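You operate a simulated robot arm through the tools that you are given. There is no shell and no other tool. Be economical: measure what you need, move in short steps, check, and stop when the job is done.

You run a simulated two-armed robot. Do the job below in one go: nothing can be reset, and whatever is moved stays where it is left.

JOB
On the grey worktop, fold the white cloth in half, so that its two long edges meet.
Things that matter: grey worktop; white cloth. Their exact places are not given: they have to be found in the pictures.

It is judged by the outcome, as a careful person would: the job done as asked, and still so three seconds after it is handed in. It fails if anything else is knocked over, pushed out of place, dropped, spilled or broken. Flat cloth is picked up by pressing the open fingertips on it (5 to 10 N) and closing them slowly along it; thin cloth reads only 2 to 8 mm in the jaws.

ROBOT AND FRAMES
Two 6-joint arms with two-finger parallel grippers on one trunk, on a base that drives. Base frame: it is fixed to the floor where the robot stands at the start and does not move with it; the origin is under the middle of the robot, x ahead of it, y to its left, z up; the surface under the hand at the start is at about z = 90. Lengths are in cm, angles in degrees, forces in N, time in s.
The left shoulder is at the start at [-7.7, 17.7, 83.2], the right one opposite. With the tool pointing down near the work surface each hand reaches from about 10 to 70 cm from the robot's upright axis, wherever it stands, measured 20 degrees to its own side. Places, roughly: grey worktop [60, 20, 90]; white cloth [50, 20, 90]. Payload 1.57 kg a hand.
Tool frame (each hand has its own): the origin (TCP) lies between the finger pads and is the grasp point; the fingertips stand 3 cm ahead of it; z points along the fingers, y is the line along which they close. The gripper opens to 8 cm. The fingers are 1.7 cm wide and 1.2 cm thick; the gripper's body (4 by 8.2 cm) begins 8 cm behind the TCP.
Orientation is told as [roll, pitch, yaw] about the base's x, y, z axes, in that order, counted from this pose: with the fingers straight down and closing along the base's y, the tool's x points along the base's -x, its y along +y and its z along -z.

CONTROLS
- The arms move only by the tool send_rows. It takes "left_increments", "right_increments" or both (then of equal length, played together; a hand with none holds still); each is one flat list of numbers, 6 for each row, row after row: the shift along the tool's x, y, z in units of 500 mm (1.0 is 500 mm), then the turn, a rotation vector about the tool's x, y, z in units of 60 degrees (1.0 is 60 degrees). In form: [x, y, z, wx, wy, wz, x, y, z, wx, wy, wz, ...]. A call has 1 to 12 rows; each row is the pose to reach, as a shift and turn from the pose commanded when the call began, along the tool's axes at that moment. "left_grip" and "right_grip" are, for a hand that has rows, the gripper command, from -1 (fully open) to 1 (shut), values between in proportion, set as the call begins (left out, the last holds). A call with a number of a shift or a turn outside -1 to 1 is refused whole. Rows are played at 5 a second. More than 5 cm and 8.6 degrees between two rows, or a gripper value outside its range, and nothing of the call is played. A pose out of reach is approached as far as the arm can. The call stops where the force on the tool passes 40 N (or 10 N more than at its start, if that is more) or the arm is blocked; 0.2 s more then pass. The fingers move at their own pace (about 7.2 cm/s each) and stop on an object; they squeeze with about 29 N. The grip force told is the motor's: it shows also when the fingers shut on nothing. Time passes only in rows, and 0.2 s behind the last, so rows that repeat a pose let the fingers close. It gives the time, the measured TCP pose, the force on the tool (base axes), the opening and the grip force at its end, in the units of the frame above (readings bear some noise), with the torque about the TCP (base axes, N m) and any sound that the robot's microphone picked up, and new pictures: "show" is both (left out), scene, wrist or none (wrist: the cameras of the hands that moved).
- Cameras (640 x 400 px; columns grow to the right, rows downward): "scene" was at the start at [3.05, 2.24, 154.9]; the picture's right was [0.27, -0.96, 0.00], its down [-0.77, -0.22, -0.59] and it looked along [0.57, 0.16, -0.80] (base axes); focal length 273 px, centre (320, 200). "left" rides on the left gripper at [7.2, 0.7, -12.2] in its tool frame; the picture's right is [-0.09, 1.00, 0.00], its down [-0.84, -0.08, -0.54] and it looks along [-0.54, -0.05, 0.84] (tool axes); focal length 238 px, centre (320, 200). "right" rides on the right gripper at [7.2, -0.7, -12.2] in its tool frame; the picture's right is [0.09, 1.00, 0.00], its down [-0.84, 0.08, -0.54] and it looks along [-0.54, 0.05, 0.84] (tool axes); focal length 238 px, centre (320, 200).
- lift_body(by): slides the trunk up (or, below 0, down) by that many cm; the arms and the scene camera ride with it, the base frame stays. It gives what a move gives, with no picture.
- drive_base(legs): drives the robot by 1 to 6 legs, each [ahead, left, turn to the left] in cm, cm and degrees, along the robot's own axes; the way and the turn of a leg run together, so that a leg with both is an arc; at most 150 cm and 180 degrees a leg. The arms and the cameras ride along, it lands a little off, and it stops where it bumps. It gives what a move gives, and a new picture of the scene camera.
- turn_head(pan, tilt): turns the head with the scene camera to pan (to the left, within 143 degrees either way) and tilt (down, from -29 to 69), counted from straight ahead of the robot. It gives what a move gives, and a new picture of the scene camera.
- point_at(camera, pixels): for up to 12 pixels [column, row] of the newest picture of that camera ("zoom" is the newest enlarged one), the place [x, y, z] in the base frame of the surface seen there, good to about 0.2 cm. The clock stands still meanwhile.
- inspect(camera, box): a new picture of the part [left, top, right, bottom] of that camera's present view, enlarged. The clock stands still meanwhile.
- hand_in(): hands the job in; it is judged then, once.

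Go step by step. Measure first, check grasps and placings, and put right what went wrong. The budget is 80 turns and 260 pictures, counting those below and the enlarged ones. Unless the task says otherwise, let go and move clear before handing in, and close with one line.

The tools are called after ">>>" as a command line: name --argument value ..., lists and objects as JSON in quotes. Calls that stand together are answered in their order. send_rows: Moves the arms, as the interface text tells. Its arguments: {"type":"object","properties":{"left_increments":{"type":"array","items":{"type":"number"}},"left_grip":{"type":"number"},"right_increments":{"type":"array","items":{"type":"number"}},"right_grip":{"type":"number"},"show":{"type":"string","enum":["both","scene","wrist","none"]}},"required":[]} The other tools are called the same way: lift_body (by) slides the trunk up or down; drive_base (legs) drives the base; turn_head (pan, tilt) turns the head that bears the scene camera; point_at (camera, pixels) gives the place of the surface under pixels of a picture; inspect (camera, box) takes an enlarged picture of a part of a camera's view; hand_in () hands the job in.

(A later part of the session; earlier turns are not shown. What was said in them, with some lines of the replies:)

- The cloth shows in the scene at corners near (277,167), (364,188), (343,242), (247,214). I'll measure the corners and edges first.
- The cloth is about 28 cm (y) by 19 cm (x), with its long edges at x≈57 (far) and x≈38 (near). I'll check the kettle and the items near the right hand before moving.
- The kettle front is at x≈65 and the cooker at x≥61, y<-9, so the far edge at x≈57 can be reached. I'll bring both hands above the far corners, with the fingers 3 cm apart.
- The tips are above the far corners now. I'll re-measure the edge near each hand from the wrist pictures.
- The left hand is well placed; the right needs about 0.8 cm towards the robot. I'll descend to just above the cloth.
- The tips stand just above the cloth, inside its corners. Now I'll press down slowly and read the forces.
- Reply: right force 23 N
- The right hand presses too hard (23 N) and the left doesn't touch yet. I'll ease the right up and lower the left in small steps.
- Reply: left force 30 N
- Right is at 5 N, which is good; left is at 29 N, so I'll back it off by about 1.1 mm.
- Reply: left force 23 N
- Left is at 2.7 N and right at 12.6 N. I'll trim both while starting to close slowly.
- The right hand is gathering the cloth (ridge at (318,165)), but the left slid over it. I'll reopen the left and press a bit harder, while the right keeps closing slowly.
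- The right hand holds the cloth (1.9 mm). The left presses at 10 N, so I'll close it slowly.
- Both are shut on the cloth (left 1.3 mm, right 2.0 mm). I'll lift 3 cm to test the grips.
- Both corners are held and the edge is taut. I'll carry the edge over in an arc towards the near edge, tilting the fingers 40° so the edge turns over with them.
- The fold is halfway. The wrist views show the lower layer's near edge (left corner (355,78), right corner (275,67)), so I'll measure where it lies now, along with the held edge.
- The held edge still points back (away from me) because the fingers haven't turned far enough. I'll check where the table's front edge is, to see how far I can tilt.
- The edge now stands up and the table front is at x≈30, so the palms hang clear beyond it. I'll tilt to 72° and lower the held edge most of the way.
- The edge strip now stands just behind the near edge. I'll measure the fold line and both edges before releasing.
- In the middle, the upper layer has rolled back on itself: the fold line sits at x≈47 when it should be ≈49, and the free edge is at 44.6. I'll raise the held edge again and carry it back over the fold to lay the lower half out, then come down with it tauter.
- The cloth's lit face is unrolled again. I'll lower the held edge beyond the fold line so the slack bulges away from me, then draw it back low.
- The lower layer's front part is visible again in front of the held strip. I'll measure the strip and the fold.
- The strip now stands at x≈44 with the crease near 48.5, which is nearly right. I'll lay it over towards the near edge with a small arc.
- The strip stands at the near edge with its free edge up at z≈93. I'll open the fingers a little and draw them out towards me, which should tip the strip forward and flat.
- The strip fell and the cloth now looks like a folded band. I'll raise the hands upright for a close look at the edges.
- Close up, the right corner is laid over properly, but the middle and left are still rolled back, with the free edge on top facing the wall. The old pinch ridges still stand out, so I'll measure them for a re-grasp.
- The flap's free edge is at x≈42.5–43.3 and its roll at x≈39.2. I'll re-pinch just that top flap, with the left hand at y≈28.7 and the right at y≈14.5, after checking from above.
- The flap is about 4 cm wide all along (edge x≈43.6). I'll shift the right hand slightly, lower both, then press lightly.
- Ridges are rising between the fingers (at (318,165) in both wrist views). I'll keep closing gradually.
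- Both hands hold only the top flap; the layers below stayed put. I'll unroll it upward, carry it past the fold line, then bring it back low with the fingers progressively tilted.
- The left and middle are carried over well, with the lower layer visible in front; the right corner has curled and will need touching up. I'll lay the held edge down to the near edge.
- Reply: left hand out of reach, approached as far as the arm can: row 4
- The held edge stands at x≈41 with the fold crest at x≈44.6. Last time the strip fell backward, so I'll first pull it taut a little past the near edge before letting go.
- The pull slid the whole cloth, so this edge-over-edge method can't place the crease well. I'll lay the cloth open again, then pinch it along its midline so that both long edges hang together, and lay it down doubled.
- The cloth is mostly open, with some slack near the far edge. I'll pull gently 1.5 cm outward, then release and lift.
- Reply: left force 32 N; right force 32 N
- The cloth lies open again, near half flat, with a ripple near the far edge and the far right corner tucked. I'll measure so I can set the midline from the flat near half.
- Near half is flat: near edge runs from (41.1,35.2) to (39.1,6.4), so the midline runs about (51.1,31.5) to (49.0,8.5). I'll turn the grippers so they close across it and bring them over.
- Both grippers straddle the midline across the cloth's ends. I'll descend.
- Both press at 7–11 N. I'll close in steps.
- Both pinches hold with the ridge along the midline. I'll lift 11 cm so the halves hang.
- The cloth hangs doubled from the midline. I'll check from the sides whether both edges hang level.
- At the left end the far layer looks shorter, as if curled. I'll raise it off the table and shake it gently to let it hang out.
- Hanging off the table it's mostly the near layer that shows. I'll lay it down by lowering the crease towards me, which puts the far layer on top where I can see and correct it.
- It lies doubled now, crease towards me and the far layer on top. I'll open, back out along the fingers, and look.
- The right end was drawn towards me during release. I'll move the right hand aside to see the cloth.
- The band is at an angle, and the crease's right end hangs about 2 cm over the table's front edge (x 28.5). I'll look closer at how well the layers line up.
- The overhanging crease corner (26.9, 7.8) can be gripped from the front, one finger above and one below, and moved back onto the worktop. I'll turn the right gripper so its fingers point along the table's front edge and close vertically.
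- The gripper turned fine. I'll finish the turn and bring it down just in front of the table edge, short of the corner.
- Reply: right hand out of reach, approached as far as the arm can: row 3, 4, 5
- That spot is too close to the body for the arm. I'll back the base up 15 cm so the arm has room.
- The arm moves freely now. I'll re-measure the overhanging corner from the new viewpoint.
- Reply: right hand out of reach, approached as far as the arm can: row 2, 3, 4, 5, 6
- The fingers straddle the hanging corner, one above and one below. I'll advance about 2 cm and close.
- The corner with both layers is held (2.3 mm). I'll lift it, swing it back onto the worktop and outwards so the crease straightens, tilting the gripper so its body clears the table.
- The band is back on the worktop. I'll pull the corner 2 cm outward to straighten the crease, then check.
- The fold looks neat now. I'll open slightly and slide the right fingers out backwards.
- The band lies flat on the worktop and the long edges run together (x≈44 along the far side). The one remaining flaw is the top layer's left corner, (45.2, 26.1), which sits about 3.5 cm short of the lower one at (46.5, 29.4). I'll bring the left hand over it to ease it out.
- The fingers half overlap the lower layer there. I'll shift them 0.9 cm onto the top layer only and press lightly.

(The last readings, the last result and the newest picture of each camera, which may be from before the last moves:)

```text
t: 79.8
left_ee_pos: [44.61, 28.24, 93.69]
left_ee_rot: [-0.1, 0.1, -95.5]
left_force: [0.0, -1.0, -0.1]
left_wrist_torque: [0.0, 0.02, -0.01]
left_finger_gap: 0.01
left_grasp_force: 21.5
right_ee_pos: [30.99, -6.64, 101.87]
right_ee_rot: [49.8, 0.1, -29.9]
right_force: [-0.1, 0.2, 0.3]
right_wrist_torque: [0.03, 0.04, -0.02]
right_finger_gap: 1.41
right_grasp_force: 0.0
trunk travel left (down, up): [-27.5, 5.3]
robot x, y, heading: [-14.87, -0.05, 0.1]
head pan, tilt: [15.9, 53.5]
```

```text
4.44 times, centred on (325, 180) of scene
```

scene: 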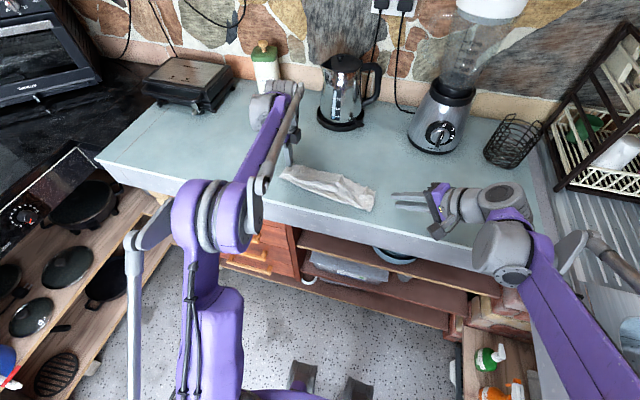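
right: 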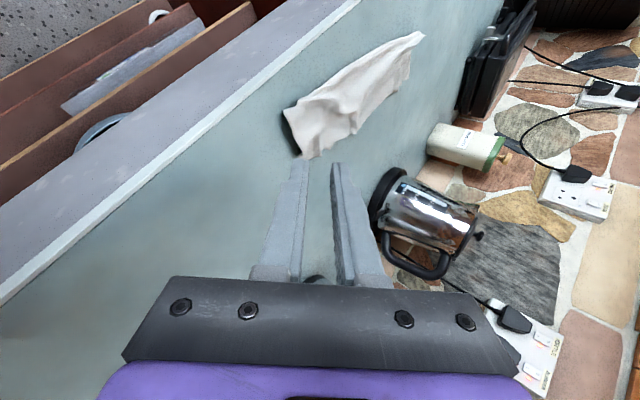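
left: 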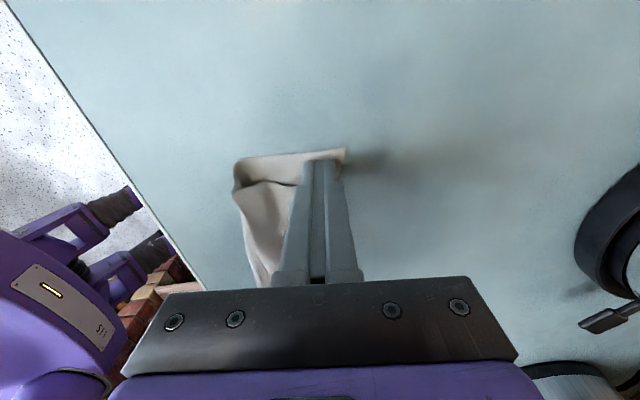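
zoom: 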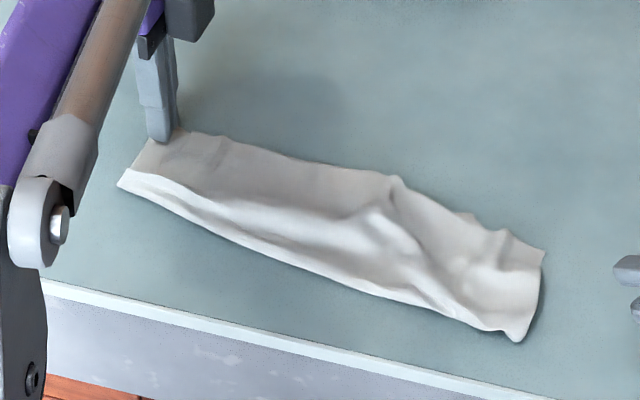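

The pinch slipped off and the cloth is unchanged. I'll try once to ease that corner out by pressing lightly with the closed tips and dragging it 3 cm outward.

>>> send_rows --left_increments '[-0.03, -0.01, -0.01, 0, 0, 0, -0.066, -0.02, -0.01, 0, 0, 0, -0.066, -0.02, 0.009, 0, 0, 0, -0.066, -0.02, 0.011, 0, 0, 0, -0.05, -0.017, 0.011, 0, 0, 0, -0.034, -0.014, 0.011, 0, 0, 0, -0.018, -0.01, 0.011, 0, 0, 0, -0.002, -0.006, 0.011, 0, 0, 0, -0.002, -0.006, -0.05, 0, 0, 0, -0.002, -0.006, -0.13, 0, 0, 0]' --show "wrist"

>>> inspect --camera "left" --box '[200, 60, 440, 210]'

>>> inspect --camera "scene" --box '[265, 135, 385, 225]'

```text
t: 82.0
left_ee_pos: [44.23, 28.2, 100.12]
left_ee_rot: [0.0, 0.1, -95.5]
left_force: [0.2, -0.3, -0.1]
left_wrist_torque: [-0.02, -0.01, 0.03]
left_finger_gap: 0.01
left_grasp_force: 21.7
right_ee_pos: [31.03, -6.67, 101.98]
right_ee_rot: [49.8, 0.2, -29.8]
right_force: [-0.5, 0.7, -0.9]
right_wrist_torque: [0.0, -0.03, -0.01]
right_finger_gap: 1.42
right_grasp_force: 0.1
trunk travel left (down, up): [-27.5, 5.3]
robot x, y, heading: [-14.85, 0.09, 0.0]
head pan, tilt: [15.9, 53.5]
```

left: 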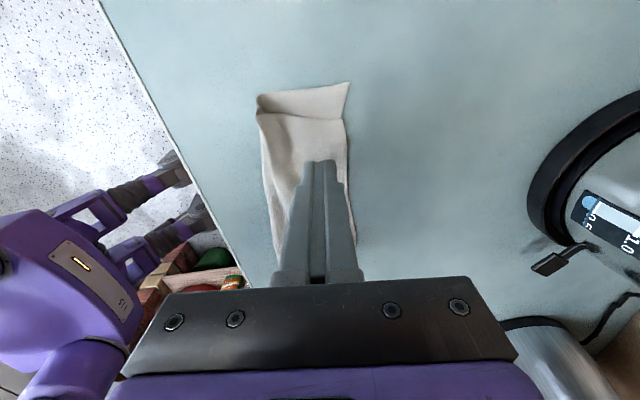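

```text
2.67 times, centred on (320, 135) of left
```

zoom: 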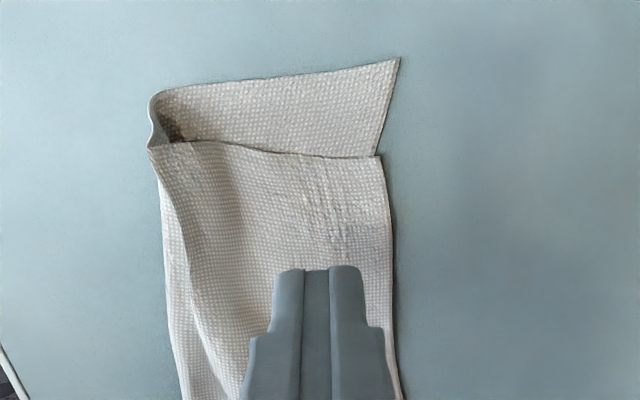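

```text
4.44 times, centred on (325, 180) of scene
```

zoom: 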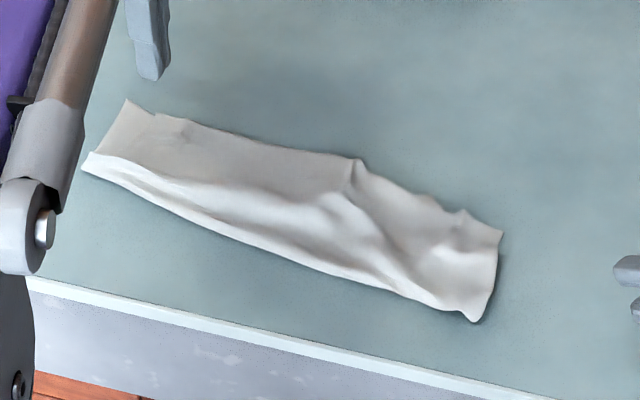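

The drag smoothed the corner: the long edges now run together along the whole far side, the left offset is down to about 2 cm, and the cloth lies wholly on the worktop. I'll lift the left hand clear and take a last look.

>>> send_rows --left_increments '[0, 0, -0.08, 0, 0, 0, 0, -0.08, -0.12, 0, 0, 0, 0, -0.17, -0.14, 0, 0, 0, 0.03, -0.26, -0.14, 0, 0, 0, 0.06, -0.35, -0.14, 0, 0, 0]' --left_grip 0.5 --show "scene"

>>> inspect --camera "scene" --box '[250, 135, 390, 225]'

```text
t: 83.2
left_ee_pos: [27.01, 32.75, 107.15]
left_ee_rot: [0.0, 0.0, -95.5]
left_force: [0.1, -1.4, 0.1]
left_wrist_torque: [0.01, -0.02, 0.0]
left_finger_gap: 2.02
left_grasp_force: 0.0
right_ee_pos: [30.79, -6.81, 101.96]
right_ee_rot: [49.9, 0.0, -29.7]
right_force: [0.1, 1.0, -0.6]
right_wrist_torque: [-0.02, -0.02, 0.01]
right_finger_gap: 1.42
right_grasp_force: 0.0
trunk travel left (down, up): [-27.5, 5.3]
robot x, y, heading: [-14.71, 0.0, -0.2]
head pan, tilt: [15.9, 53.5]
```

scene: 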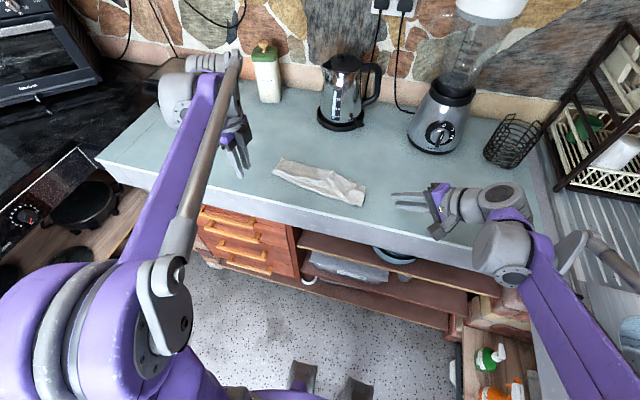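

```text
4.44 times, centred on (320, 180) of scene
5 turns are left
```

zoom: 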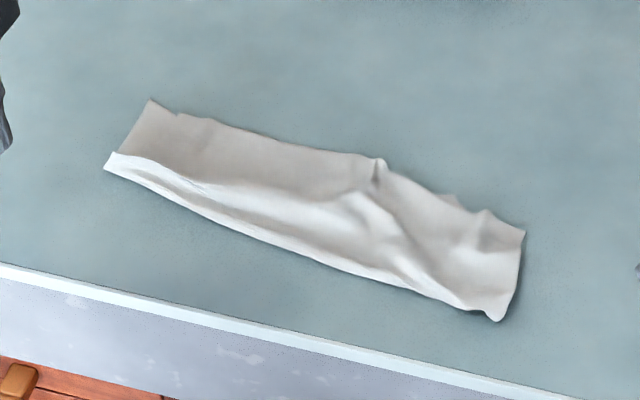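

The cloth lies folded in half on the worktop with its long edges together at the far side. Both hands are clear and nothing else has moved, so I'm handing it in.

>>> hand_in

```text
The job is handed in.
```

I folded the white cloth in half on the grey worktop and handed it in: its long edges meet along the far side, the top layer's left corner sits about 2 cm short of the lower one, and there are a few wrinkles towards the right end.
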